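You operate a simulated robot arm through the tools that you are given. There is no shell and no other tool. Be economical: measure what you need, move in short steps, check, and stop when the job is done.

You run a simulated robot arm. Do the job below in one go: nothing can be reset, and whatever is moved stays where it is left.

## Task
Set out the longest job: the patch with most metres on its ticket, and the cone of its colour.
Fine: both on the ledge under the thread cupboard; then slide the yellow-pull door over bay C and the green-pull door over bay D.

It is judged by the outcome, as a careful person would: the job done as asked, and still so three seconds after it is handed in. It fails if anything else is knocked over, pushed out of place, dropped, spilled or broken.

## Robot
A 7-joint arm with a fingered hand on a trunk, on a base that drives. Base frame: it is fixed to the floor where the robot stands at the start and does not move with it; the origin is under the middle of the robot, x ahead of it, y to its left, z up. Lengths are in m, angles in rad, forces in N, time in s.
With the tool pointing down near the work surface it reaches from about 0.18 to 0.64 m from the robot's upright axis, wherever it stands. Its first joint turns from -2.007 to 2.007 rad. Places, roughly: ledge under the thread cupboard [0.2, 0.2, 0.9]; narrow door with the green pull [0.4, 0.3, 1.2]; narrow door with the yellow pull [0, 0.3, 1.2]; wide door with the purple pull [0.5, 0.3, 1.3]; wide door with the teal pull [-0.1, 0.3, 1.2]. Payload 3.1 kg.
The tool frame sits at the grasp point between the pads (the TCP): z along the fingers, y along the line on which they close. The tips reach 0.022 m beyond it. The gripper opens to 0.112 m. The gripper's body begins 0.06 m behind the TCP. The gripper is a hand of 3 fingers: y runs from the thumb to the fingers, the wrist lies at [0, 0, -0.218] in the tool frame, and closing takes about 1.5 s.
Orientation is that of the tool frame in the base frame, as [roll, pitch, yaw] about the fixed x, y, z axes, in that order (R = Rz(yaw) Ry(pitch) Rx(roll)). With the fingers straight down and closing along the base's y, the tool's x points along the base's -x, its y along +y and its z along -z.

## Interface
- The arm moves only by the tool arm_command. Its argument "targets" is a list of rows, each a list of 6 numbers: the shift along the base's x, y, z in units of 20 mm (1.0 is 20 mm), then the turn, a rotation vector about the base's x, y, z in units of 5 degrees (1.0 is 5 degrees). In form: [[dx, dy, dz, ax, ay, az], ...]. A call has 1 to 20 rows; each row shifts and turns the commanded pose from where the row before left it. "grip" is the opening in per cent of the stroke, from 0 (shut) to 100 (fully open), set as the call begins (left out, the last holds). A call with a number of a shift or a turn outside -1 to 1 is refused whole. A row lasts 0.2 s, in which the tool goes at most 0.05 m and 0.15 rad; a call with a longer step from one row to the next is refused whole, and so is a gripper value outside its range. Where a pose cannot be reached the arm comes as near as it can. A force on the tool above 40 N (or 10 N above the force at the start of the call, whichever is more), or a blocked arm, ends the call early, and 0.2 s more pass. Each finger travels about 0.108 m/s and halts on what it meets, pressing with about 25 N; the grip force reading is that of the motor and also rises with nothing between the fingers. The clock runs only during rows and for 0.2 s after the last one: add rows that do not move to give the fingers time. It gives the time, the measured TCP pose, the force on the tool (base axes), the opening and the grip force at its end, in the units of the frame above (readings bear some noise), with the torque about the TCP (base axes, N m) and any sound that the robot's microphone picked up.
- Cameras (640 x 400 px; columns grow to the right, rows downward): "scene" is now at [-0.0144, 0.1858, 1.7418]; the picture's right is [0.59, -0.80, 0.00], its down [-0.75, -0.55, -0.36] and it looks along [0.29, 0.22, -0.93] (base axes); focal length 214 px, centre (320, 200). "wrist" rides on the gripper at [0.066, 0.003, -0.08] in the tool frame; the picture's right is [-0.05, 1.00, 0.00], its down [-0.77, -0.04, -0.64] and it looks along [-0.64, -0.03, 0.77] (tool axes); focal length 275 px, centre (320, 200).
- camera(camera): a new picture of that camera. No time passes.
- lift_body(by): slides the trunk up (or, below 0, down) by that many m; the arm and the scene camera ride with it, the base frame stays. It gives what a move gives, with no picture.
- roll_base(legs): drives the robot by 1 to 6 legs, each [ahead, left, turn to the left] in m, m and rad, along the robot's own axes; the way and the turn of a leg run together, so that a leg with both is an arc; at most 1.5 m and 3.142 rad a leg. The arm and the cameras ride along, it lands a little off, and it stops where it bumps. It gives what a move gives.
- set_fingers(finger1, finger2, thumb_bend): sets how far each is bent, from 0 (flat) to 1 (curled in); at 0.3 the hand is open as for a grip, at 0.7 the pads meet at the TCP. One left out holds its place. A second passes; each finger stops where it meets its share of the squeeze, and holds until it gets a number again. A gripper value or a shape takes the hand back. It gives what a move gives, with no picture; readings hold the bend of each and the force on the fingers (four entries, about 0 where the hand has none), thumb and palm.
- grasp_type(shape): the hand has 3 fingers and takes this shape, open, in about a second: jaw (thumb against the fingers, like two jaws); tri (thumb and two fingers); tip (a fingertip pinch); poke (one finger out to press); point (the index stretched); flat (the hand flat); cup (the hand cupped); fist (a fist). The gripper value then closes the fingers along that shape, each until it touches; the sizes above hold for jaw. It gives what a move gives, with no picture.
- turn_head(pan, tilt): turns the head with the scene camera to pan (to the left, within 2.705 rad either way) and tilt (down, from -0.506 to 1.204), counted from straight ahead of the robot. It gives what a move gives.
- pixel_to_xyz(camera, pixels): for up to 12 pixels [column, row] of the newest picture of that camera ("zoom" is the newest enlarged one), the place [x, y, z] in the base frame of the surface seen there, good to about 0.003 m. No time passes.
- inspect(camera, box): a new picture of the part [left, top, right, bottom] of that camera's present view, enlarged. No time passes.
- sign_off(): hands the job in; it is judged then, once.

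Work in short steps. Measure before you move; look again where a grasp or a placing could have gone wrong, and mend it. You have 80 turns and 60 pictures in all, those below and enlarged ones among them. Open the gripper and draw the arm clear of the work before you hand the job in, unless the task says otherwise; then end with one line.

The tools are called by a JSON object that holds its "op" and its "data". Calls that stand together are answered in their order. arm_command: Moves the arm, as the interface text tells. Its arguments: {"type":"object","properties":{"targets":{"type":"array","items":{"type":"array","items":{"type":"number"}}},"grip":{"type":"number"}},"required":["targets"]} The other tools are called the same way: lift_body (by) slides the trunk up or down; grasp_type (shape) gives the hand a shape; set_fingers (finger1, finger2, thumb_bend) moves the fingers one by one; roll_base (legs) drives the base; turn_head (pan, tilt) turns the head that bears the scene camera; camera (camera) takes a picture; pixel_to_xyz (camera, pixels) gives the place of the surface under pixels of a picture; inspect (camera, box) takes an enlarged picture of a part of a camera's view; sign_off () hands the job in.

At the start:

```text
t: 0.0
eef_pos: [0.1026, 0.2311, 1.4338]
ee_rot: [3.141, 0.001, 3.141]
contact_force: [-0.5, -0.3, -1.0]
torque: [0.03, 0.0, -0.03]
finger_gap: 0.1118
grasp_force: 0.1
shape: jaw
bend: [0.3, 0.3, 0.3]
finger forces: [0.0, 0.0, 0.0, 0.0, 0.0, 0.0]
trunk travel left (down, up): [-0.9, 0.09]
robot x, y, heading: [0.0003, 0.0002, 0.006]
head pan, tilt: [0.637, 1.201]
```

scene: 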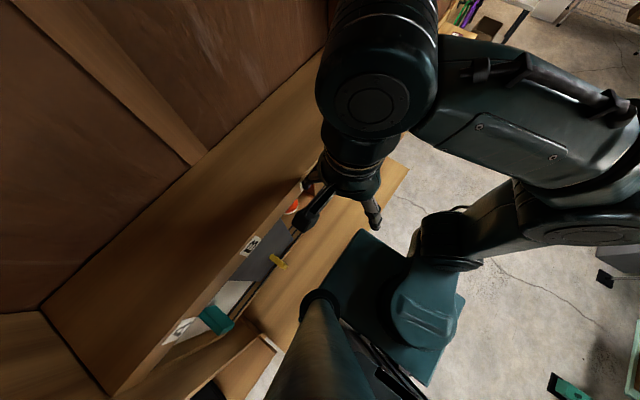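
wrist: 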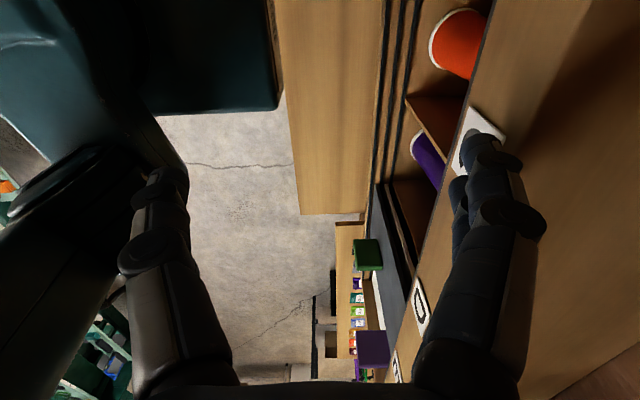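

The first pictures show the cupboard close on the robot's left and tickets/patches somewhere at +x. I turn the head to look at the cupboard and ahead.

{"op": "turn_head", "data": {"pan": 0.0, "tilt": 0.6}}

{"op": "camera", "data": {"camera": "scene"}}

{"op": "turn_head", "data": {"pan": 1.57, "tilt": 0.9}}

{"op": "camera", "data": {"camera": "scene"}}

```text
t: 1.0
eef_pos: [0.1017, 0.2318, 1.4354]
ee_rot: [-3.141, 0.0, 3.141]
contact_force: [0.5, -0.5, 0.9]
torque: [0.02, -0.01, 0.02]
finger_gap: 0.1118
grasp_force: 0.0
shape: jaw
bend: [0.3, 0.3, 0.3]
finger forces: [0.0, 0.1, 0.0, 0.1, 0.0, 0.0]
trunk travel left (down, up): [-0.9, 0.09]
robot x, y, heading: [0.0, -0.0052, -0.002]
head pan, tilt: [0.0, 0.6]
```

```text
57 pictures are left
```

scene: 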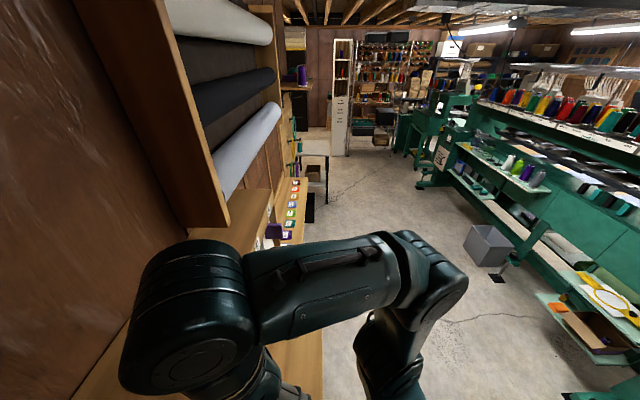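

```text
t: 2.7
eef_pos: [0.1029, 0.2308, 1.4354]
ee_rot: [3.14, 0.0, -3.141]
contact_force: [0.5, -0.5, -0.4]
torque: [-0.01, -0.01, 0.0]
finger_gap: 0.112
grasp_force: 0.0
shape: jaw
bend: [0.3, 0.3, 0.3]
finger forces: [0.0, 0.0, 0.0, 0.0, 0.0, 0.0]
trunk travel left (down, up): [-0.9, 0.09]
robot x, y, heading: [0.001, 0.0023, 0.0]
head pan, tilt: [1.571, 0.901]
```

```text
56 pictures are left
```

scene: 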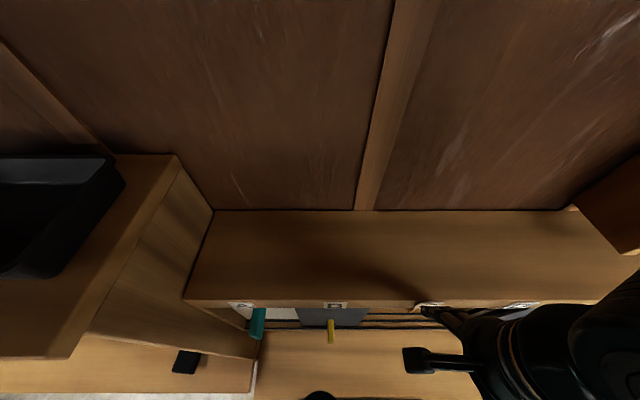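

The cupboard face is too close and below the camera. I drive right to get a proper view, checking that the floor there looks clear (image 1: free aisle until the green machines).

{"op": "roll_base", "data": {"legs": [[0, -0.45, 0]]}}

{"op": "lift_body", "data": {"by": -0.3}}

{"op": "turn_head", "data": {"pan": 1.57, "tilt": 0.35}}

{"op": "camera", "data": {"camera": "scene"}}

```text
t: 5.4
eef_pos: [0.1031, -0.2189, 1.4356]
ee_rot: [3.141, -0.002, 3.138]
contact_force: [-0.3, 0.1, 0.2]
torque: [-0.02, 0.01, 0.01]
finger_gap: 0.1119
grasp_force: 0.1
shape: jaw
bend: [0.3, 0.3, 0.3]
finger forces: [0.0, 0.1, 0.1, 0.0, 0.1, 0.0]
trunk travel left (down, up): [-0.9, 0.09]
robot x, y, heading: [0.0006, -0.4499, -0.002]
head pan, tilt: [1.571, 0.901]
```

```text
t: 8.4
eef_pos: [0.1025, -0.2181, 1.1341]
ee_rot: [-3.141, 0.0, 3.141]
contact_force: [0.0, -0.3, -0.9]
torque: [0.02, -0.01, 0.0]
finger_gap: 0.1118
grasp_force: 0.0
shape: jaw
bend: [0.3, 0.3, 0.3]
finger forces: [0.0, 0.0, 0.0, 0.0, 0.0, 0.0]
trunk travel left (down, up): [-0.6, 0.39]
robot x, y, heading: [0.0009, -0.4516, -0.001]
head pan, tilt: [1.571, 0.901]
```

```text
t: 9.4
eef_pos: [0.1018, -0.2192, 1.1352]
ee_rot: [3.141, 0.0, 3.139]
contact_force: [0.0, 0.4, 0.3]
torque: [0.0, 0.0, -0.01]
finger_gap: 0.112
grasp_force: 0.0
shape: jaw
bend: [0.3, 0.3, 0.3]
finger forces: [0.0, 0.1, 0.0, 0.0, 0.0, 0.0]
trunk travel left (down, up): [-0.6, 0.39]
robot x, y, heading: [-0.0002, -0.4473, -0.006]
head pan, tilt: [1.571, 0.351]
```

```text
55 pictures are left
```

scene: 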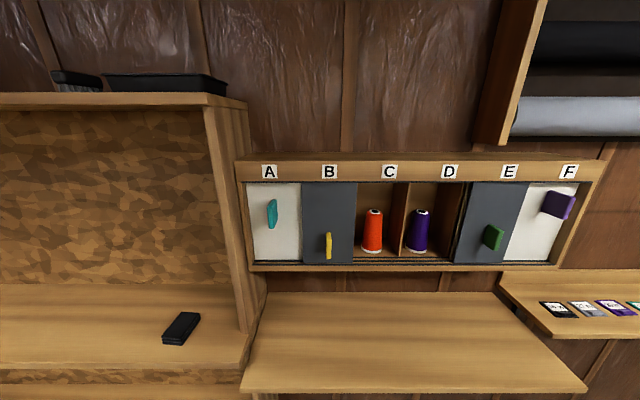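

Doors: teal (A), yellow (B), green (E), purple (F); orange cone in C, violet in D. Patches lie on the shelf to the right; I look at them.

{"op": "roll_base", "data": {"legs": [[0.75, 0.0, 0]]}}

{"op": "turn_head", "data": {"pan": 1.35, "tilt": 0.6}}

{"op": "camera", "data": {"camera": "scene"}}

```text
t: 13.4
eef_pos: [0.8403, -0.221, 1.1337]
ee_rot: [-3.14, 0.0, 3.137]
contact_force: [-0.4, -0.2, -0.5]
torque: [0.02, -0.01, 0.01]
finger_gap: 0.112
grasp_force: 0.1
shape: jaw
bend: [0.3, 0.3, 0.3]
finger forces: [0.1, 0.1, 0.0, 0.0, 0.1, 0.0]
trunk travel left (down, up): [-0.6, 0.39]
robot x, y, heading: [0.7314, -0.4534, -0.003]
head pan, tilt: [1.571, 0.351]
```

```text
t: 14.1
eef_pos: [0.8388, -0.2207, 1.1352]
ee_rot: [-3.141, 0.001, 3.137]
contact_force: [-0.4, 0.0, -0.9]
torque: [-0.03, -0.01, 0.02]
finger_gap: 0.1116
grasp_force: 0.0
shape: jaw
bend: [0.3, 0.3, 0.3]
finger forces: [0.1, 0.0, 0.0, 0.0, 0.1, 0.0]
trunk travel left (down, up): [-0.6, 0.39]
robot x, y, heading: [0.7366, -0.4478, -0.006]
head pan, tilt: [1.349, 0.6]
```

```text
54 pictures are left
```

scene: 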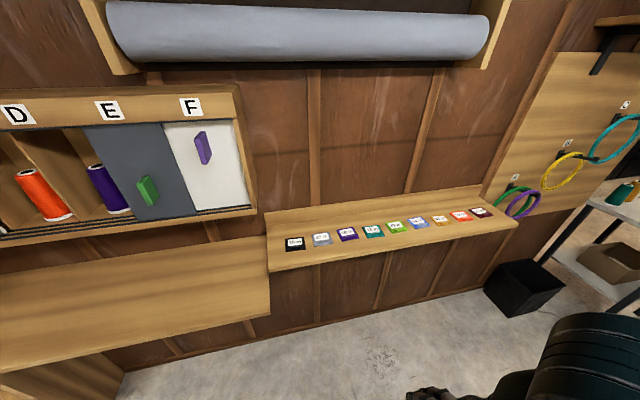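

Nine patches with tickets along the shelf; I enlarge them.

{"op": "inspect", "data": {"camera": "scene", "box": [275, 200, 391, 272]}}

{"op": "inspect", "data": {"camera": "scene", "box": [380, 190, 496, 262]}}

{"op": "pixel_to_xyz", "data": {"camera": "scene", "pixels": [[296, 250], [322, 244], [347, 237], [373, 234], [396, 228], [418, 226], [440, 222], [460, 219], [479, 215], [300, 262], [320, 220]]}}

```text
5.52 times, centred on (333, 236) of scene
```

zoom: 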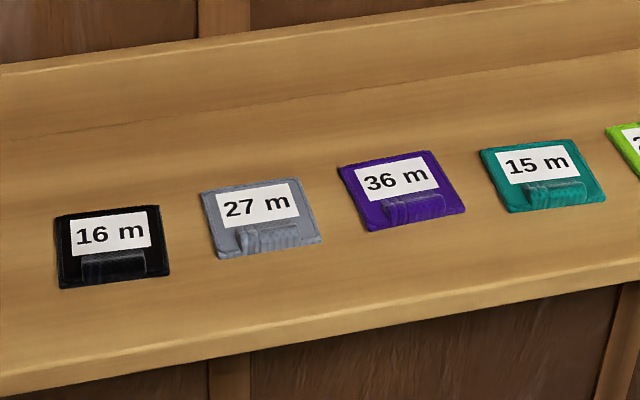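

```text
5.52 times, centred on (438, 226) of scene
```

zoom: 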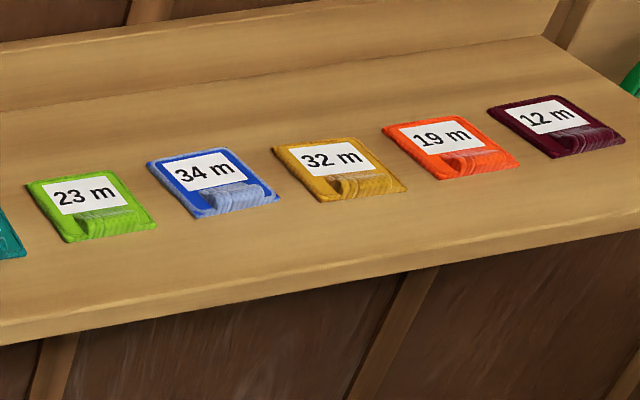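

```text
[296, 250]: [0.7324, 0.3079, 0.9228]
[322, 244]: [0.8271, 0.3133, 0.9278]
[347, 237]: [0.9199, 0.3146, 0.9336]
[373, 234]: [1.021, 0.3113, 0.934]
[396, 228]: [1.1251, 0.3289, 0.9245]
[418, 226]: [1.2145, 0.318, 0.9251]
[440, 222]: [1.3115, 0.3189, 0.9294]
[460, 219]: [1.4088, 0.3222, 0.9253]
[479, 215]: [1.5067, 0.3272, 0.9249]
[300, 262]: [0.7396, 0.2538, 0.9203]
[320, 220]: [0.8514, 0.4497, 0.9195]
```

The longest is 36 m, the violet patch (third from left). I measure its tab and the cupboard geometry.

{"op": "inspect", "data": {"camera": "scene", "box": [332, 222, 364, 242]}}

{"op": "pixel_to_xyz", "data": {"camera": "zoom", "pixels": [[230, 200], [300, 245], [360, 240], [420, 225], [330, 225], [330, 260], [310, 290], [110, 170], [420, 100], [500, 220], [230, 330], [350, 380]]}}

{"op": "pixel_to_xyz", "data": {"camera": "scene", "pixels": [[108, 185], [127, 212], [92, 168], [147, 188], [150, 200], [140, 125], [160, 218], [200, 207], [206, 147], [140, 245], [150, 300], [120, 222]]}}

```text
16.00 times, centred on (348, 232) of scene
```

zoom: 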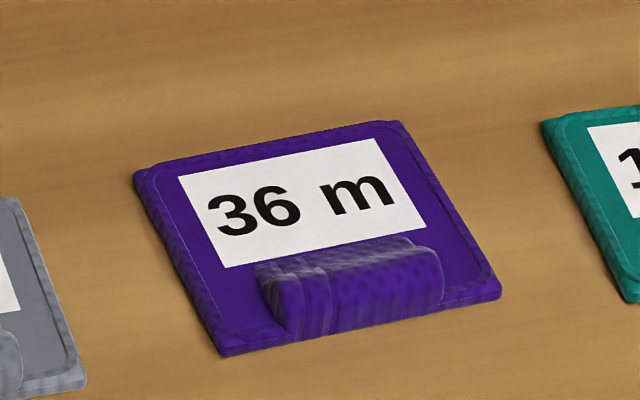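

```text
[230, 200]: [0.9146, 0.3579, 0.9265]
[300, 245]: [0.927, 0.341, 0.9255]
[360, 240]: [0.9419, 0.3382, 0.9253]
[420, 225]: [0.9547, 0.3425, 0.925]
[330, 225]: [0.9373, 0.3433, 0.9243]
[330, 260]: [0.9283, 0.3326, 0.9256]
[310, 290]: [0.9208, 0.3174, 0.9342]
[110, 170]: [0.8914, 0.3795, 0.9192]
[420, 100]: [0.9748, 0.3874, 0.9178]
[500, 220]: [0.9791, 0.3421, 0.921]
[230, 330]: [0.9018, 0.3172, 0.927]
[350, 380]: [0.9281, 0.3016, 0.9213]
```

```text
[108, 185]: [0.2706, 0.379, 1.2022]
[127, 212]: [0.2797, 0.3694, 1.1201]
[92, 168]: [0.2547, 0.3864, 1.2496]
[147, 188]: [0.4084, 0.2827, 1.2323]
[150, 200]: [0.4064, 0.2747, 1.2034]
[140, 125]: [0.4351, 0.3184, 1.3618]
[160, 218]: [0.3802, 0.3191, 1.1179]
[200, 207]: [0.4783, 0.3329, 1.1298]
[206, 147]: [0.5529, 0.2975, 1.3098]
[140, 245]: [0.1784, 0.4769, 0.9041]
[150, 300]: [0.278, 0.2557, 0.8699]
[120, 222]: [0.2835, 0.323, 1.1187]
```

Patch tab at about (0.935, 0.318), top z 0.936, tab lies along x so the present orientation (closing along y) suits. I drive near so the patch is in reach.

{"op": "roll_base", "data": {"legs": [[0.12, 0.3, 0]]}}

{"op": "turn_head", "data": {"pan": 1.4, "tilt": 0.85}}

{"op": "camera", "data": {"camera": "scene"}}

{"op": "camera", "data": {"camera": "wrist"}}

```text
t: 16.3
eef_pos: [0.961, 0.0807, 1.1348]
ee_rot: [-3.141, 0.0, 3.138]
contact_force: [-0.5, 0.7, -0.1]
torque: [-0.03, 0.02, 0.03]
finger_gap: 0.1118
grasp_force: 0.1
shape: jaw
bend: [0.3, 0.3, 0.3]
finger forces: [0.0, 0.1, 0.0, 0.0, 0.0, 0.0]
trunk travel left (down, up): [-0.6, 0.39]
robot x, y, heading: [0.8555, -0.1506, -0.005]
head pan, tilt: [1.349, 0.6]
```

```text
t: 17.1
eef_pos: [0.9609, 0.0811, 1.1345]
ee_rot: [3.142, 0.0, 3.138]
contact_force: [-0.4, 0.2, 0.3]
torque: [-0.01, 0.0, -0.02]
finger_gap: 0.1119
grasp_force: 0.0
shape: jaw
bend: [0.3, 0.3, 0.3]
finger forces: [0.0, 0.1, 0.0, 0.1, 0.0, 0.1]
trunk travel left (down, up): [-0.6, 0.39]
robot x, y, heading: [0.857, -0.1487, -0.012]
head pan, tilt: [1.4, 0.85]
```

```text
50 pictures are left
```

scene: 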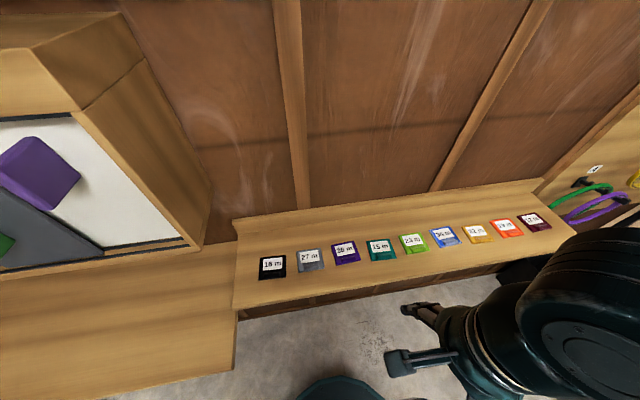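

```text
49 pictures are left
```

wrist: 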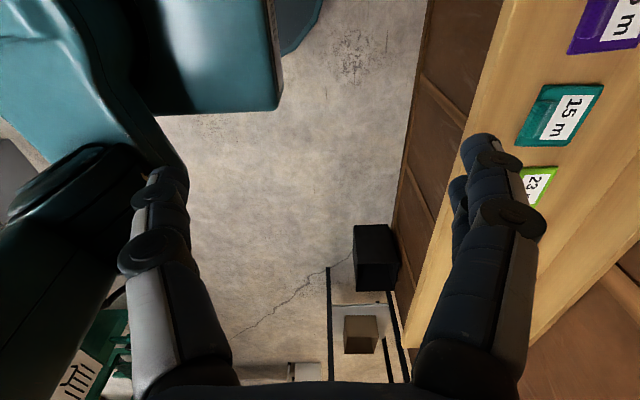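

I zoom the violet patch at about (345, 253) for a better measurement and check the ledge heights too.

{"op": "inspect", "data": {"camera": "scene", "box": [321, 238, 369, 268]}}

{"op": "pixel_to_xyz", "data": {"camera": "zoom", "pixels": [[145, 80], [440, 40], [200, 350], [510, 300], [260, 270], [420, 245], [340, 250], [345, 265], [350, 280], [350, 300], [320, 200], [60, 200]]}}

{"op": "pixel_to_xyz", "data": {"camera": "scene", "pixels": [[60, 290], [120, 290], [200, 290], [150, 340], [200, 345], [60, 370], [150, 372], [120, 275], [225, 370], [232, 300]]}}

```text
13.33 times, centred on (345, 253) of scene
```

zoom: 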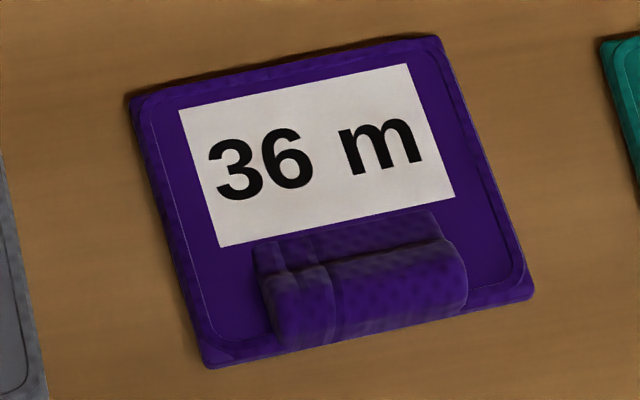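

```text
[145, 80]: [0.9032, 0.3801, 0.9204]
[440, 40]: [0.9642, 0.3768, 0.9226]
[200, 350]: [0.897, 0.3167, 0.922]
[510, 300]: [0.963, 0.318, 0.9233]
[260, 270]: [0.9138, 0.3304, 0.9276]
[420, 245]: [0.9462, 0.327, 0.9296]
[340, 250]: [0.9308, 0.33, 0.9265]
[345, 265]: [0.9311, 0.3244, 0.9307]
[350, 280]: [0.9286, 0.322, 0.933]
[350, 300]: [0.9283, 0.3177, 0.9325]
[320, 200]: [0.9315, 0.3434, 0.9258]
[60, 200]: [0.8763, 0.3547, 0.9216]
```

```text
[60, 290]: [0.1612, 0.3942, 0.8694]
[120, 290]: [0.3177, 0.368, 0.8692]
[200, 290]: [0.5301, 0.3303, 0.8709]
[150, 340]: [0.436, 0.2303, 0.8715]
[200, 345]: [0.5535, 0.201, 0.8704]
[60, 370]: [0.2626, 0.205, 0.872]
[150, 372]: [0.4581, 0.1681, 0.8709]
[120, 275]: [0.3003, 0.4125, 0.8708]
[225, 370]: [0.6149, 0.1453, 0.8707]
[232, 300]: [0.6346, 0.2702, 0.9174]
```

Tab centre (0.930, 0.322), top z 0.933; ledge z 0.870. I move the hand above the tab at z≈0.99 with the fingers partly closed.

{"op": "arm_command", "data": {"targets": [[-0.13, 1, -0.2, 0, 0, 0], [-0.13, 1, -0.6, 0, 0, 0], [-0.13, 1, -0.6, 0, 0, 0], [-0.13, 1, -0.6, 0, 0, 0], [-0.13, 1, -0.6, 0, 0, 0], [-0.13, 1, -0.6, 0, 0, 0], [-0.13, 1, -0.6, 0, 0, 0], [-0.13, 1, -0.6, 0, 0, 0], [-0.13, 1, -0.6, 0, 0, 0], [-0.13, 1, -0.6, 0, 0, 0], [-0.13, 1, -0.6, 0, 0, 0], [-0.13, 1, -0.6, 0, 0, 0], [0, 0, 0, 0, 0, 0], [0, 0, 0, 0, 0, 0]], "grip": 50}}

{"op": "camera", "data": {"camera": "wrist"}}

{"op": "camera", "data": {"camera": "scene"}}

```text
t: 20.1
eef_pos: [0.9292, 0.3195, 0.9998]
ee_rot: [-3.141, 0.0, 3.137]
contact_force: [0.2, -0.2, 0.0]
torque: [-0.03, -0.03, 0.04]
finger_gap: 0.0569
grasp_force: 0.1
shape: jaw
bend: [0.72, 0.72, 0.7]
finger forces: [0.0, 0.1, 0.1, 0.0, 0.0, 0.1]
trunk travel left (down, up): [-0.6, 0.39]
robot x, y, heading: [0.8606, -0.1515, -0.006]
head pan, tilt: [1.4, 0.85]
```

```text
47 pictures are left
```

wrist: 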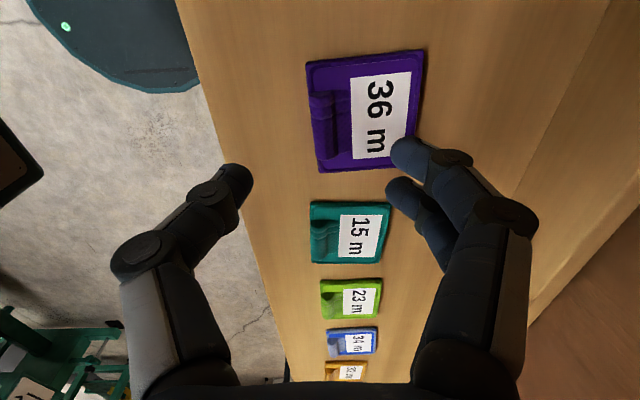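

```text
46 pictures are left
```

scene: 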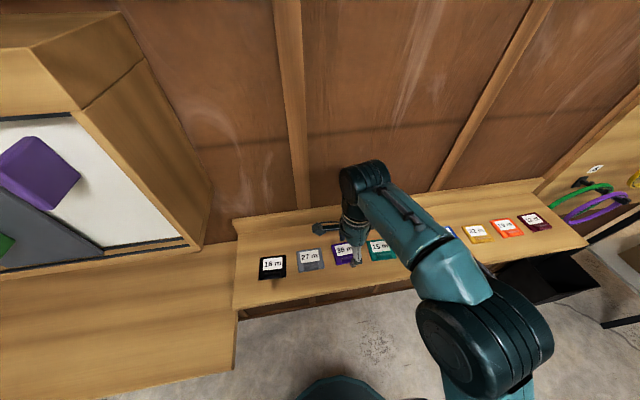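

The tab (column ~322, row 127) lies just where the TCP axis passes. I descend 50 mm and close.

{"op": "arm_command", "data": {"targets": [[0, 0.1, -0.65, 0, 0, 0], [0, 0, -0.65, 0, 0, 0], [0, 0, -0.65, 0, 0, 0], [0, 0, -0.6, 0, 0, 0], [0, 0, 0, 0, 0, 0]]}}

{"op": "camera", "data": {"camera": "wrist"}}

```text
t: 21.3
eef_pos: [0.9295, 0.3231, 0.9496]
ee_rot: [-3.14, 0.0, 3.138]
contact_force: [-0.4, 0.2, -1.0]
torque: [0.03, -0.01, 0.02]
finger_gap: 0.0566
grasp_force: 0.0
shape: jaw
bend: [0.72, 0.72, 0.7]
finger forces: [0.0, 0.1, 0.0, 0.0, 0.0, 0.0]
trunk travel left (down, up): [-0.6, 0.39]
robot x, y, heading: [0.8538, -0.1534, 0.001]
head pan, tilt: [1.4, 0.85]
```

```text
45 pictures are left
```

wrist: 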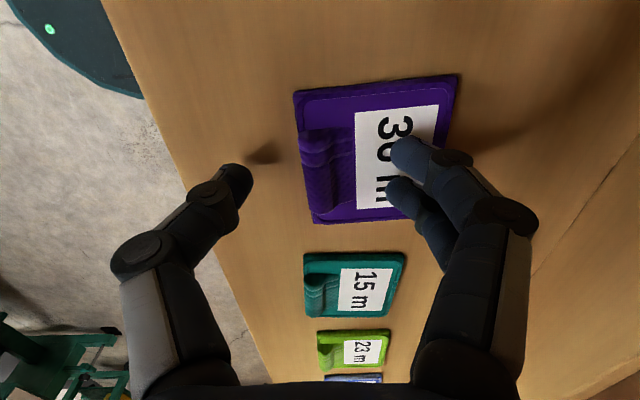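

Aligned; no contact. I close on the tab.

{"op": "arm_command", "data": {"targets": [[0, 0, 0, 0, 0, 0], [0, 0, 0, 0, 0, 0], [0, 0, 0, 0, 0, 0], [0, 0, 0, 0, 0, 0], [0, 0, 0, 0, 0, 0], [0, 0, 0, 0, 0, 0], [0, 0, 0, 0, 0, 0]], "grip": 0}}

{"op": "camera", "data": {"camera": "wrist"}}

```text
t: 22.9
eef_pos: [0.9301, 0.3217, 0.9498]
ee_rot: [3.14, -0.001, 3.138]
contact_force: [-0.1, 0.3, 0.3]
torque: [-0.04, 0.0, 0.03]
finger_gap: 0.0077
grasp_force: 25.2
shape: jaw
bend: [0.72, 0.71, 0.7]
finger forces: [11.1, 11.4, 0.1, 0.0, 22.4, 0.1]
trunk travel left (down, up): [-0.6, 0.39]
robot x, y, heading: [0.8569, -0.1485, -0.003]
head pan, tilt: [1.4, 0.85]
```

```text
44 pictures are left
```

wrist: 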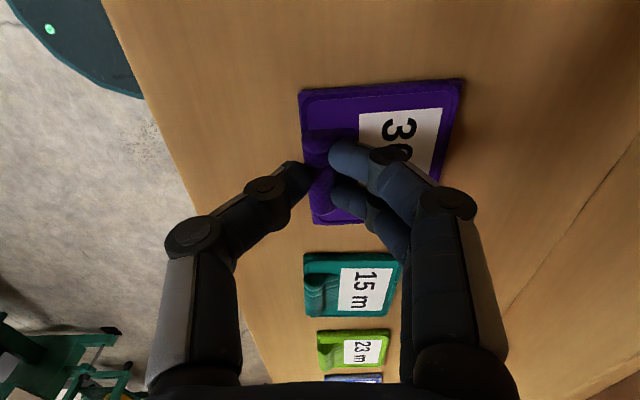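

The tab is held (gap 7.7 mm, forces balanced). I lift 60 mm and check.

{"op": "arm_command", "data": {"targets": [[0, 0, 0.3, 0, 0, 0], [0, 0, 0.6, 0, 0, 0], [0, 0, 0.7, 0, 0, 0], [0, 0, 0.7, 0, 0, 0], [0, 0, 0.7, 0, 0, 0]]}}

{"op": "camera", "data": {"camera": "wrist"}}

```text
t: 24.1
eef_pos: [0.9282, 0.3217, 1.0084]
ee_rot: [-3.14, 0.0, 3.139]
contact_force: [-0.6, -0.5, -0.5]
torque: [-0.01, 0.06, -0.04]
finger_gap: 0.0077
grasp_force: 24.8
shape: jaw
bend: [0.72, 0.71, 0.7]
finger forces: [11.3, 11.1, 0.0, 0.1, 22.5, 0.0]
trunk travel left (down, up): [-0.6, 0.39]
robot x, y, heading: [0.8607, -0.152, 0.003]
head pan, tilt: [1.4, 0.85]
```

```text
43 pictures are left
```

wrist: 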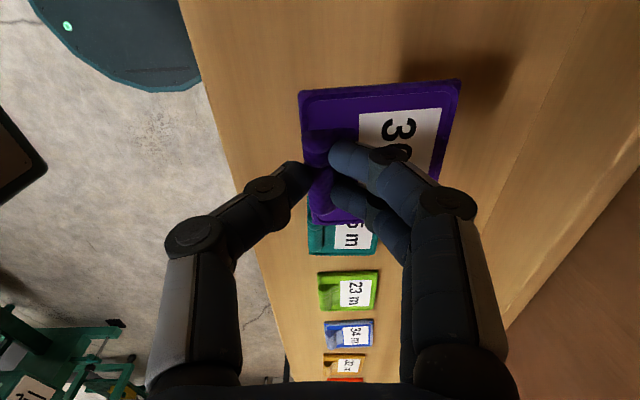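

Held firmly. I retract the hand to y≈0.12 and drive back along the bench to bring it in front of the ledge's right part.

{"op": "arm_command", "data": {"targets": [[0, -1, 0.2, 0, 0, 0], [0, -1, 0.2, 0, 0, 0], [0, -1, 0.2, 0, 0, 0], [0, -1, 0, 0, 0, 0], [0, -1, 0, 0, 0, 0], [0, -1, 0, 0, 0, 0], [0, -1, 0, 0, 0, 0], [0, -1, 0, 0, 0, 0], [0, -1, 0, 0, 0, 0], [0, -1, 0, 0, 0, 0]]}}

{"op": "roll_base", "data": {"legs": [[-0.4, 0, 0]]}}

{"op": "turn_head", "data": {"pan": 1.3, "tilt": 0.9}}

{"op": "camera", "data": {"camera": "scene"}}

```text
t: 26.3
eef_pos: [0.9317, 0.121, 1.0194]
ee_rot: [-3.139, 0.0, 3.138]
contact_force: [-0.2, 0.0, -0.3]
torque: [0.01, -0.01, 0.02]
finger_gap: 0.0077
grasp_force: 24.8
shape: jaw
bend: [0.72, 0.71, 0.7]
finger forces: [11.5, 11.2, 0.0, 0.0, 22.6, 0.1]
trunk travel left (down, up): [-0.6, 0.39]
robot x, y, heading: [0.8556, -0.149, -0.004]
head pan, tilt: [1.4, 0.85]
```

```text
t: 28.8
eef_pos: [0.5281, 0.1227, 1.0201]
ee_rot: [3.141, 0.0, -3.138]
contact_force: [0.9, -0.2, -0.5]
torque: [-0.02, -0.01, 0.01]
finger_gap: 0.0078
grasp_force: 24.7
shape: jaw
bend: [0.72, 0.71, 0.7]
finger forces: [11.4, 11.2, 0.1, 0.1, 22.6, 0.0]
trunk travel left (down, up): [-0.6, 0.39]
robot x, y, heading: [0.4596, -0.1505, 0.002]
head pan, tilt: [1.4, 0.85]
```

```text
t: 29.4
eef_pos: [0.5286, 0.1225, 1.02]
ee_rot: [-3.141, 0.001, -3.137]
contact_force: [-0.1, 0.4, 0.2]
torque: [-0.02, 0.01, 0.01]
finger_gap: 0.0078
grasp_force: 25.2
shape: jaw
bend: [0.72, 0.71, 0.7]
finger forces: [11.4, 11.2, 0.0, 0.1, 22.6, 0.0]
trunk travel left (down, up): [-0.6, 0.39]
robot x, y, heading: [0.4571, -0.1489, 0.002]
head pan, tilt: [1.3, 0.901]
```

```text
42 pictures are left
```

scene: 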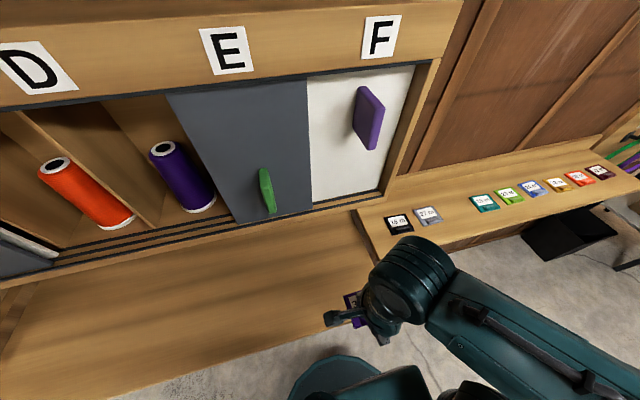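

Now in front of the ledge. I move over it and lower the patch to z≈0.901 (grip offset 29 mm above 0.8705).

{"op": "arm_command", "data": {"targets": [[0, 0.85, 0, 0, 0, 0], [0, 0.85, 0, 0, 0, 0], [0, 0.85, -0.4, 0, 0, 0], [0, 0.85, -0.8, 0, 0, 0], [0, 0.85, -0.8, 0, 0, 0], [0, 0, -0.8, 0, 0, 0], [0, 0, -0.8, 0, 0, 0], [0, 0, -0.8, 0, 0, 0], [0, 0, -0.6, 0, 0, 0], [0, 0, -0.4, 0, 0, 0], [0, 0, -0.4, 0, 0, 0], [0, 0, -0.15, 0, 0, 0], [0, 0, 0, 0, 0, 0]]}}

{"op": "camera", "data": {"camera": "wrist"}}

```text
t: 32.2
eef_pos: [0.5298, 0.2076, 0.9001]
ee_rot: [-3.141, 0.0, -3.138]
contact_force: [0.1, 0.0, 0.2]
torque: [0.02, 0.0, 0.0]
finger_gap: 0.0077
grasp_force: 24.6
shape: jaw
bend: [0.72, 0.71, 0.7]
finger forces: [11.4, 11.2, 0.0, 0.0, 22.7, 0.0]
trunk travel left (down, up): [-0.6, 0.39]
robot x, y, heading: [0.4582, -0.1498, 0.005]
head pan, tilt: [1.3, 0.901]
```

```text
41 pictures are left
```

wrist: 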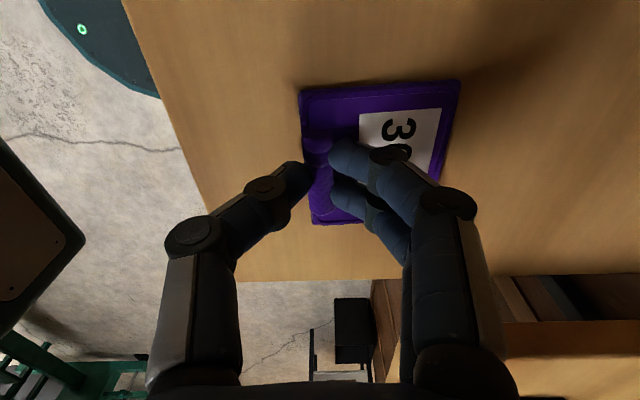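

The patch lies flat just at the surface. I open to 50 % and rise.

{"op": "arm_command", "data": {"targets": [[0, 0, -0.05, 0, 0, 0], [0, 0, 0, 0, 0, 0], [0, 0, 0, 0, 0, 0], [0, 0, 0, 0, 0, 0], [0, 0, 0, 0, 0, 0]], "grip": 50}}

{"op": "arm_command", "data": {"targets": [[0, 0, 0.6, 0, 0, 0], [0, 0, 0.8, 0, 0, 0], [0, -0.3, 1, 0, 0, 0], [0, -1, 1, 0, 0, 0], [0, -1, 1, 0, 0, 0], [0, -1, 1, 0, 0, 0], [0, -1, 1, 0, 0, 0], [0, -1, 0, 0, 0, 0]]}}

{"op": "camera", "data": {"camera": "wrist"}}

```text
t: 33.4
eef_pos: [0.5285, 0.2089, 0.8996]
ee_rot: [-3.142, 0.0, -3.138]
contact_force: [-0.9, 0.9, 1.0]
torque: [0.0, 0.02, -0.01]
finger_gap: 0.0555
grasp_force: 0.1
shape: jaw
bend: [0.73, 0.73, 0.7]
finger forces: [0.1, 0.1, 0.1, 0.0, 0.1, 0.1]
trunk travel left (down, up): [-0.6, 0.39]
robot x, y, heading: [0.4559, -0.1506, 0.004]
head pan, tilt: [1.3, 0.901]
```

```text
t: 35.2
eef_pos: [0.5249, 0.1019, 1.0286]
ee_rot: [3.141, 0.0, -3.141]
contact_force: [-0.2, 0.4, 0.5]
torque: [0.0, -0.01, -0.02]
finger_gap: 0.0555
grasp_force: 0.1
shape: jaw
bend: [0.73, 0.73, 0.7]
finger forces: [0.1, 0.0, 0.0, 0.0, 0.0, 0.0]
trunk travel left (down, up): [-0.6, 0.39]
robot x, y, heading: [0.4563, -0.1498, 0.001]
head pan, tilt: [1.3, 0.901]
```

```text
40 pictures are left
```

wrist: 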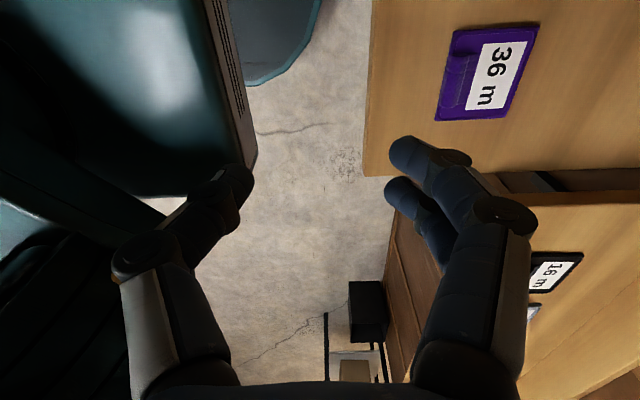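

The patch is set on the ledge. I drive away right/back, then measure the cone in bay D.

{"op": "roll_base", "data": {"legs": [[0, -0.25, 0], [-0.22, 0, 0]]}}

{"op": "turn_head", "data": {"pan": 1.5, "tilt": 0.55}}

{"op": "camera", "data": {"camera": "scene"}}

```text
t: 38.3
eef_pos: [0.3086, -0.147, 1.0284]
ee_rot: [3.141, 0.0, 3.141]
contact_force: [-0.7, -0.3, 0.2]
torque: [0.0, -0.02, -0.01]
finger_gap: 0.0557
grasp_force: 0.0
shape: jaw
bend: [0.73, 0.73, 0.7]
finger forces: [0.0, 0.1, 0.0, 0.0, 0.0, 0.0]
trunk travel left (down, up): [-0.6, 0.39]
robot x, y, heading: [0.244, -0.4005, 0.001]
head pan, tilt: [1.3, 0.901]
```

```text
t: 39.1
eef_pos: [0.3104, -0.1479, 1.0278]
ee_rot: [-3.14, -0.001, -3.141]
contact_force: [0.2, 0.2, 0.4]
torque: [-0.02, 0.02, 0.01]
finger_gap: 0.0557
grasp_force: 0.1
shape: jaw
bend: [0.73, 0.73, 0.7]
finger forces: [0.0, 0.0, 0.1, 0.0, 0.0, 0.1]
trunk travel left (down, up): [-0.6, 0.39]
robot x, y, heading: [0.2433, -0.3972, -0.002]
head pan, tilt: [1.499, 0.55]
```

```text
39 pictures are left
```

scene: 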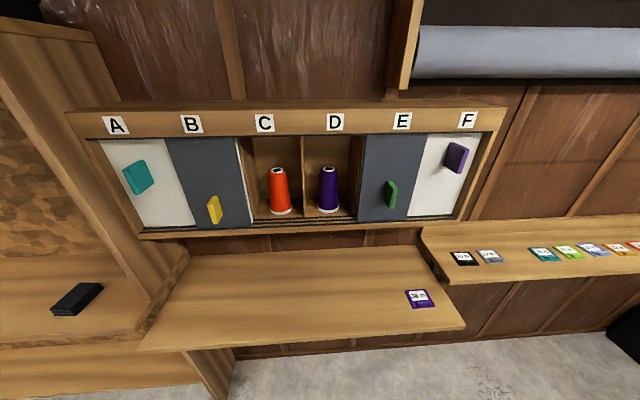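

I zoom in on bays C–E for measuring the cone, bay walls, rails and pulls.

{"op": "inspect", "data": {"camera": "scene", "box": [240, 120, 432, 240]}}

{"op": "pixel_to_xyz", "data": {"camera": "zoom", "pixels": [[293, 155], [265, 230], [325, 230], [270, 295], [322, 295], [293, 315], [293, 303], [210, 200], [388, 200], [212, 325], [395, 330], [293, 60]]}}

{"op": "pixel_to_xyz", "data": {"camera": "zoom", "pixels": [[505, 205], [505, 285], [490, 245], [515, 240], [420, 150], [570, 150], [295, 340], [295, 350], [295, 327], [50, 200], [293, 225], [293, 290]]}}

```text
3.33 times, centred on (336, 180) of scene
```

zoom: 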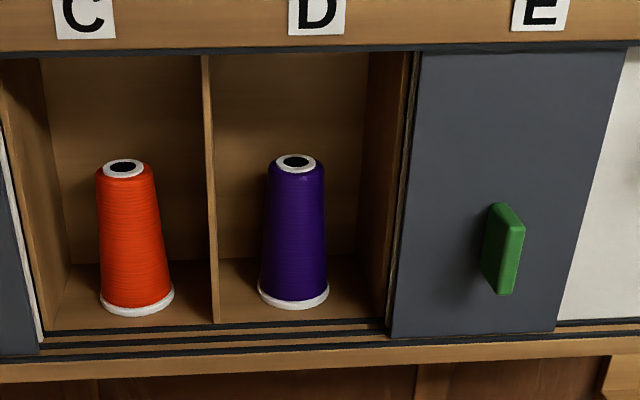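

```text
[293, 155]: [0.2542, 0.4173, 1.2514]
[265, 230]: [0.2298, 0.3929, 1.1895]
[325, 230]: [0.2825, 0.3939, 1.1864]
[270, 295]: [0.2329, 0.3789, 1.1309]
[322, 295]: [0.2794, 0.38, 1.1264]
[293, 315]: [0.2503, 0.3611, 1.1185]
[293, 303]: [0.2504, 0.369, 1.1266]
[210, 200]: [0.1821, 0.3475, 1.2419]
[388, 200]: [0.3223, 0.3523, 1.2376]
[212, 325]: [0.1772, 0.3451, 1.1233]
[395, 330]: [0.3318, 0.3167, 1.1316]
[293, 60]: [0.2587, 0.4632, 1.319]
```

```text
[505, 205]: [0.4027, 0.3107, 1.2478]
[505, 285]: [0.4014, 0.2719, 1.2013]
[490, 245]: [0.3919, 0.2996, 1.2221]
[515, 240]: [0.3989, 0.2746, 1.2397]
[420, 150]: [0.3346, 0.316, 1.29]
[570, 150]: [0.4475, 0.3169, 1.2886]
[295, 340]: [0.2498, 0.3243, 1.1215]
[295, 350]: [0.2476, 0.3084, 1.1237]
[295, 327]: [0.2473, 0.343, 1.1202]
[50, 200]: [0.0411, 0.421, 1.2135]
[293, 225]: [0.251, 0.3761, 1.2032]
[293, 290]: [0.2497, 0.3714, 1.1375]
```

Cone: centre ≈(0.254, 0.400), z 1.12–1.255, bay D x 0.182–0.325. I reorient the hand: yaw −90°, then tip it up to point at +y with closing along x, rising to z≈1.18.

{"op": "arm_command", "data": {"targets": [[-0.15, 0.4, 0.42, 0, 0, -1], [-0.15, 0.4, 0.42, 0, 0, -1], [-0.15, 0.4, 0.42, 0, 0, -1], [-0.15, 0.4, 0.42, 0, 0, -1], [-0.15, 0.4, 0.42, 0, 0, -1], [-0.15, 0.4, 0.42, 0, 0, -1], [-0.15, 0.4, 0.42, 0, 0, -1], [-0.15, 0.4, 0.42, 0, 0, -1], [-0.15, 0.4, 0.42, 0, 0, -1], [-0.15, 0.4, 0.42, 0, 0, -1], [-0.15, 0.4, 0.42, 0, 0, -1], [-0.15, 0.4, 0.42, 0, 0, -1], [-0.15, 0.4, 0.42, 0, 0, -1], [-0.15, 0.4, 0.42, 0, 0, -1], [-0.15, 0.4, 0.42, 0, 0, -1], [-0.15, 0.4, 0.42, 0, 0, -1], [-0.15, 0.4, 0.42, 0, 0, -1], [-0.15, 0.4, 0.42, 0, 0, -1]], "grip": 70}}

{"op": "arm_command", "data": {"targets": [[0, 0.4, 0, 1, 0, 0], [0, 0.4, 0, 1, 0, 0], [0, 0.4, 0, 1, 0, 0], [0, 0.4, 0, 1, 0, 0], [0, 0.4, 0, 1, 0, 0], [0, 0.4, 0, 1, 0, 0], [0, 0.4, 0, 1, 0, 0], [0, 0.4, 0, 1, 0, 0], [0, 0.4, 0, 1, 0, 0], [0, 0.4, 0, 1, 0, 0], [0, 0.4, 0, 1, 0, 0], [0, 0.4, 0, 1, 0, 0], [0, 0.4, 0, 1, 0, 0], [0, 0.4, 0, 1, 0, 0], [0, 0.4, 0, 1, 0, 0], [0, 0.4, 0, 1, 0, 0], [0, 0.4, 0, 1, 0, 0], [0, 0.4, 0, 1, 0, 0]]}}

{"op": "camera", "data": {"camera": "wrist"}}

{"op": "camera", "data": {"camera": "scene"}}

```text
t: 43.0
eef_pos: [0.2638, -0.0375, 1.1677]
ee_rot: [-3.141, -0.001, 1.614]
contact_force: [0.3, -0.2, -0.1]
torque: [-0.03, 0.0, 0.0]
finger_gap: 0.0781
grasp_force: 0.1
shape: jaw
bend: [0.67, 0.67, 0.64]
finger forces: [0.0, 0.1, 0.1, 0.1, 0.0, 0.0]
out of reach, approached as far as the arm can: row 17, 18
trunk travel left (down, up): [-0.6, 0.39]
robot x, y, heading: [0.2416, -0.3971, -0.004]
head pan, tilt: [1.499, 0.55]
```

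```text
t: 46.8
eef_pos: [0.2657, 0.0654, 1.1998]
ee_rot: [3.122, -1.289, 1.593]
contact_force: [-0.1, -0.6, -0.4]
torque: [0.01, 0.03, 0.0]
finger_gap: 0.0782
grasp_force: 0.0
shape: jaw
bend: [0.67, 0.67, 0.64]
finger forces: [0.0, 0.0, 0.1, 0.0, 0.0, 0.1]
out of reach, approached as far as the arm can: row 15, 16, 17, 18
trunk travel left (down, up): [-0.6, 0.39]
robot x, y, heading: [0.2406, -0.3978, 0.0]
head pan, tilt: [1.499, 0.55]
```

```text
37 pictures are left
```

wrist: 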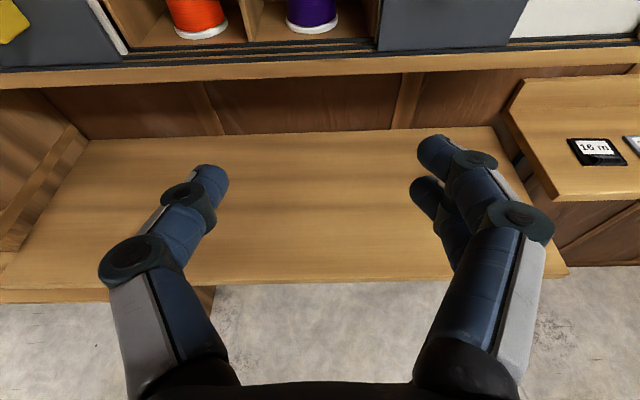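

```text
36 pictures are left
```

scene: 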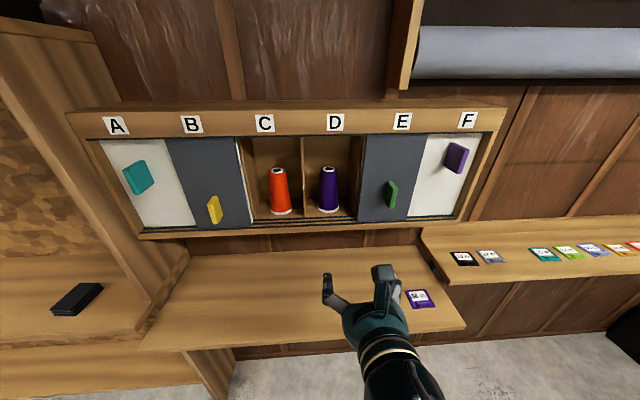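

The hand stands near-horizontal (74°), limited by nearness. I move it forward 80 mm and see whether the orientation completes.

{"op": "arm_command", "data": {"targets": [[0, 0.7, 0, 0.2, 0, 0], [0, 0.7, 0, 0.2, 0, 0], [0, 0.7, 0, 0.2, 0, 0], [0, 0.7, 0, 0.2, 0, 0], [0, 0.7, 0, 0.2, 0, 0], [0, 0, 0, 0, 0, 0]]}}

```text
t: 48.1
eef_pos: [0.2654, 0.1294, 1.2156]
ee_rot: [3.11, -1.371, 1.608]
contact_force: [-0.1, -0.6, -1.0]
torque: [0.03, -0.01, 0.01]
finger_gap: 0.078
grasp_force: 0.0
shape: jaw
bend: [0.67, 0.67, 0.64]
finger forces: [0.0, 0.1, 0.0, 0.0, 0.1, 0.0]
out of reach, approached as far as the arm can: row 2, 3, 4
trunk travel left (down, up): [-0.6, 0.39]
robot x, y, heading: [0.2401, -0.4009, -0.0]
head pan, tilt: [1.499, 0.55]
```

Orientation is improving with distance (78.5° now). I extend 40 mm further, correct the tilt and height, and then read again.

{"op": "arm_command", "data": {"targets": [[-0.15, 0.5, -0.3, 0.6, 0, 0], [-0.15, 0.5, -0.3, 0.6, 0, 0], [-0.15, 0.5, -0.3, 0.6, 0, 0], [-0.15, 0.5, -0.3, 0.5, 0, 0], [0, 0, 0, 0, 0, 0]]}}

{"op": "camera", "data": {"camera": "wrist"}}

```text
t: 49.4
eef_pos: [0.232, 0.161, 1.1772]
ee_rot: [-3.052, -1.446, 1.595]
contact_force: [0.3, -0.2, -0.1]
torque: [0.01, 0.0, 0.0]
finger_gap: 0.078
grasp_force: 0.1
shape: jaw
bend: [0.67, 0.67, 0.64]
finger forces: [0.1, 0.0, 0.1, 0.1, 0.0, 0.0]
out of reach, approached as far as the arm can: row 1, 2, 3
trunk travel left (down, up): [-0.6, 0.39]
robot x, y, heading: [0.2413, -0.4013, -0.002]
head pan, tilt: [1.499, 0.55]
```

```text
35 pictures are left
```

wrist: 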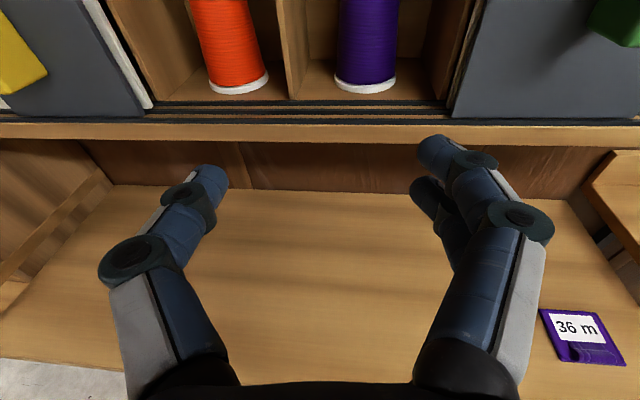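

The hand is yawed ~6.5° toward −x and 7° below horizontal, x is 0.232. I correct those in place.

{"op": "arm_command", "data": {"targets": [[0.3, 0.3, 0, 0.3, 0, -0.35], [0.3, 0.3, 0, 0.3, 0, -0.35], [0.3, 0.3, 0, 0.3, 0, -0.35], [0.2, 0.3, 0, 0.3, 0, -0.25], [0, 0, 0, 0, 0, 0]]}}

```text
t: 50.5
eef_pos: [0.2554, 0.186, 1.1793]
ee_rot: [-2.906, -1.547, 1.335]
contact_force: [0.9, 0.2, 0.8]
torque: [0.01, 0.0, 0.01]
finger_gap: 0.0779
grasp_force: 0.0
shape: jaw
bend: [0.67, 0.67, 0.64]
finger forces: [0.1, 0.0, 0.0, 0.0, 0.0, 0.0]
trunk travel left (down, up): [-0.6, 0.39]
robot x, y, heading: [0.2405, -0.3998, 0.002]
head pan, tilt: [1.499, 0.55]
```

Orientation is now right. I drive 0.1 m left so the cone comes in reach, then look.

{"op": "roll_base", "data": {"legs": [[0, 0.09, 0]]}}

{"op": "camera", "data": {"camera": "wrist"}}

{"op": "camera", "data": {"camera": "scene"}}

```text
t: 51.6
eef_pos: [0.2552, 0.2769, 1.1798]
ee_rot: [-2.914, -1.548, 1.341]
contact_force: [-0.4, 0.6, 0.3]
torque: [0.0, -0.04, -0.02]
finger_gap: 0.0782
grasp_force: 0.0
shape: jaw
bend: [0.67, 0.67, 0.64]
finger forces: [0.0, 0.1, 0.1, 0.1, 0.0, 0.0]
trunk travel left (down, up): [-0.6, 0.39]
robot x, y, heading: [0.2444, -0.3104, -0.001]
head pan, tilt: [1.499, 0.55]
```

```text
34 pictures are left
```

wrist: 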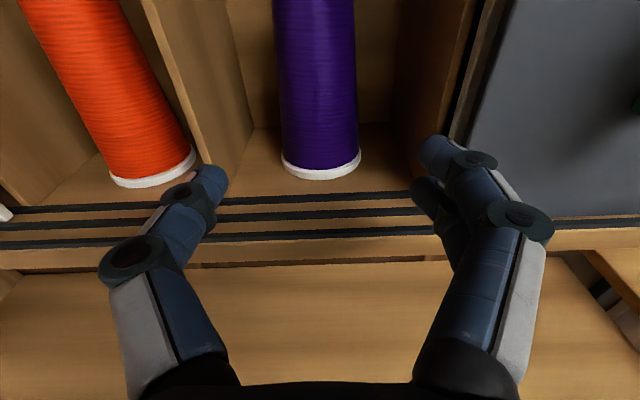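

```text
33 pictures are left
```

scene: 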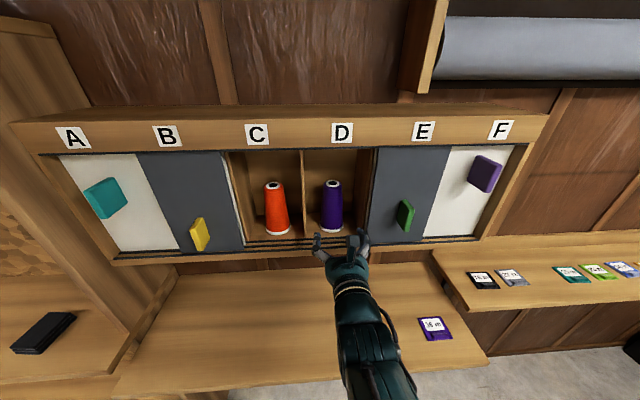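

The cone (bottom column 320) is aligned with the hand. I narrow to 60 % for clearance from the bay sides and advance to y≈0.395.

{"op": "arm_command", "data": {"targets": [[0, 0, 0, 0, 0, 0], [0, 0, 0, 0, 0, 0], [0, 0.5, 0, 0, 0, 0], [0, 0.5, 0, 0, 0, 0], [0, 0.5, 0, 0, 0, 0], [0, 0.5, 0, 0, 0, 0], [0, 0.5, 0, 0, 0, 0], [0, 0.5, 0, 0, 0, 0], [0, 0.5, 0, 0, 0, 0], [0, 0, 0, 0, 0, 0]], "grip": 60}}

{"op": "camera", "data": {"camera": "wrist"}}

```text
t: 53.9
eef_pos: [0.2544, 0.3453, 1.1808]
ee_rot: [-2.918, -1.548, 1.344]
contact_force: [0.5, -0.2, 0.2]
torque: [0.01, 0.01, 0.02]
finger_gap: 0.0677
grasp_force: 0.0
shape: jaw
bend: [0.71, 0.71, 0.71]
finger forces: [0.1, 0.0, 0.1, 0.1, 0.0, 0.0]
trunk travel left (down, up): [-0.6, 0.39]
robot x, y, heading: [0.2435, -0.309, -0.007]
head pan, tilt: [1.499, 0.55]
```

```text
32 pictures are left
```

wrist: 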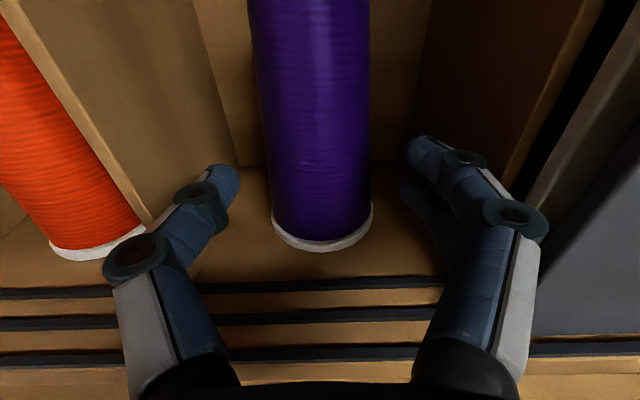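

Fingers straddle the cone with room. I advance 48 mm more.

{"op": "arm_command", "data": {"targets": [[0, 0.5, 0, 0, 0, 0], [0, 0.5, 0, 0, 0, 0], [0, 0.5, 0, 0, 0, 0], [0, 0.5, 0, 0, 0, 0], [0, 0.4, 0, 0, 0, 0], [0, 0, 0, 0, 0, 0]]}}

{"op": "camera", "data": {"camera": "wrist"}}

```text
t: 55.2
eef_pos: [0.2539, 0.3948, 1.1797]
ee_rot: [-2.91, -1.549, 1.337]
contact_force: [0.0, 1.0, 0.1]
torque: [0.02, 0.03, -0.01]
finger_gap: 0.0675
grasp_force: 0.0
shape: jaw
bend: [0.71, 0.71, 0.71]
finger forces: [0.0, 0.0, 0.1, 0.0, 0.0, 0.1]
trunk travel left (down, up): [-0.6, 0.39]
robot x, y, heading: [0.2405, -0.3125, -0.003]
head pan, tilt: [1.499, 0.55]
```

```text
31 pictures are left
```

wrist: 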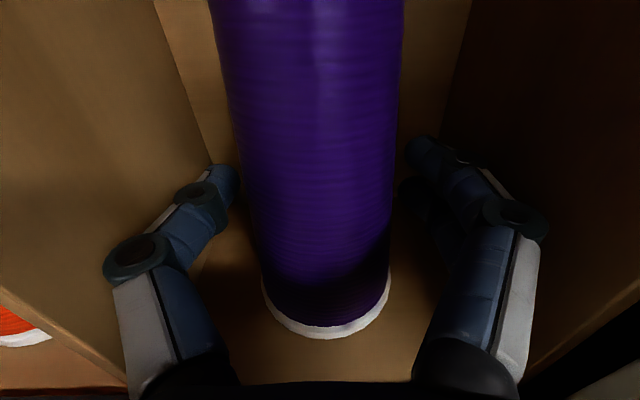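

The cone stands between the pads; I close.

{"op": "arm_command", "data": {"targets": [[0, 0, 0, 0, 0, 0], [0, 0, 0, 0, 0, 0], [0, 0, 0, 0, 0, 0], [0, 0, 0, 0, 0, 0], [0, 0, 0, 0, 0, 0], [0, 0, 0, 0, 0, 0]], "grip": 0}}

{"op": "arm_command", "data": {"targets": [[0, 0, 0.25, 0, 0, 0], [0, 0, 0.25, 0, 0, 0], [0, 0, 0.3, 0, 0, 0], [0, 0, 0, 0, 0, 0]]}}

{"op": "camera", "data": {"camera": "wrist"}}

```text
t: 56.6
eef_pos: [0.2543, 0.3947, 1.1805]
ee_rot: [-2.914, -1.549, 1.34]
contact_force: [-0.5, 0.1, 0.2]
torque: [0.02, -0.04, 0.01]
finger_gap: 0.045
grasp_force: 24.8
shape: jaw
bend: [0.73, 0.73, 0.76]
finger forces: [11.3, 11.9, 0.1, 0.0, 22.3, 0.0]
trunk travel left (down, up): [-0.6, 0.39]
robot x, y, heading: [0.2419, -0.3123, -0.001]
head pan, tilt: [1.499, 0.55]
```

```text
t: 57.6
eef_pos: [0.2556, 0.3942, 1.1951]
ee_rot: [-2.92, -1.549, 1.347]
contact_force: [0.4, 0.1, -2.1]
torque: [-0.02, -0.02, -0.01]
finger_gap: 0.0446
grasp_force: 25.2
shape: jaw
bend: [0.73, 0.73, 0.76]
finger forces: [11.5, 12.1, 0.0, 0.1, 21.6, 0.0]
trunk travel left (down, up): [-0.6, 0.39]
robot x, y, heading: [0.2415, -0.3087, -0.002]
head pan, tilt: [1.499, 0.55]
```

```text
30 pictures are left
```

wrist: 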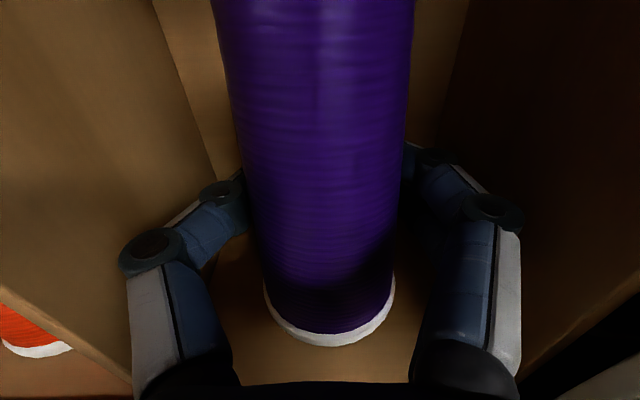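

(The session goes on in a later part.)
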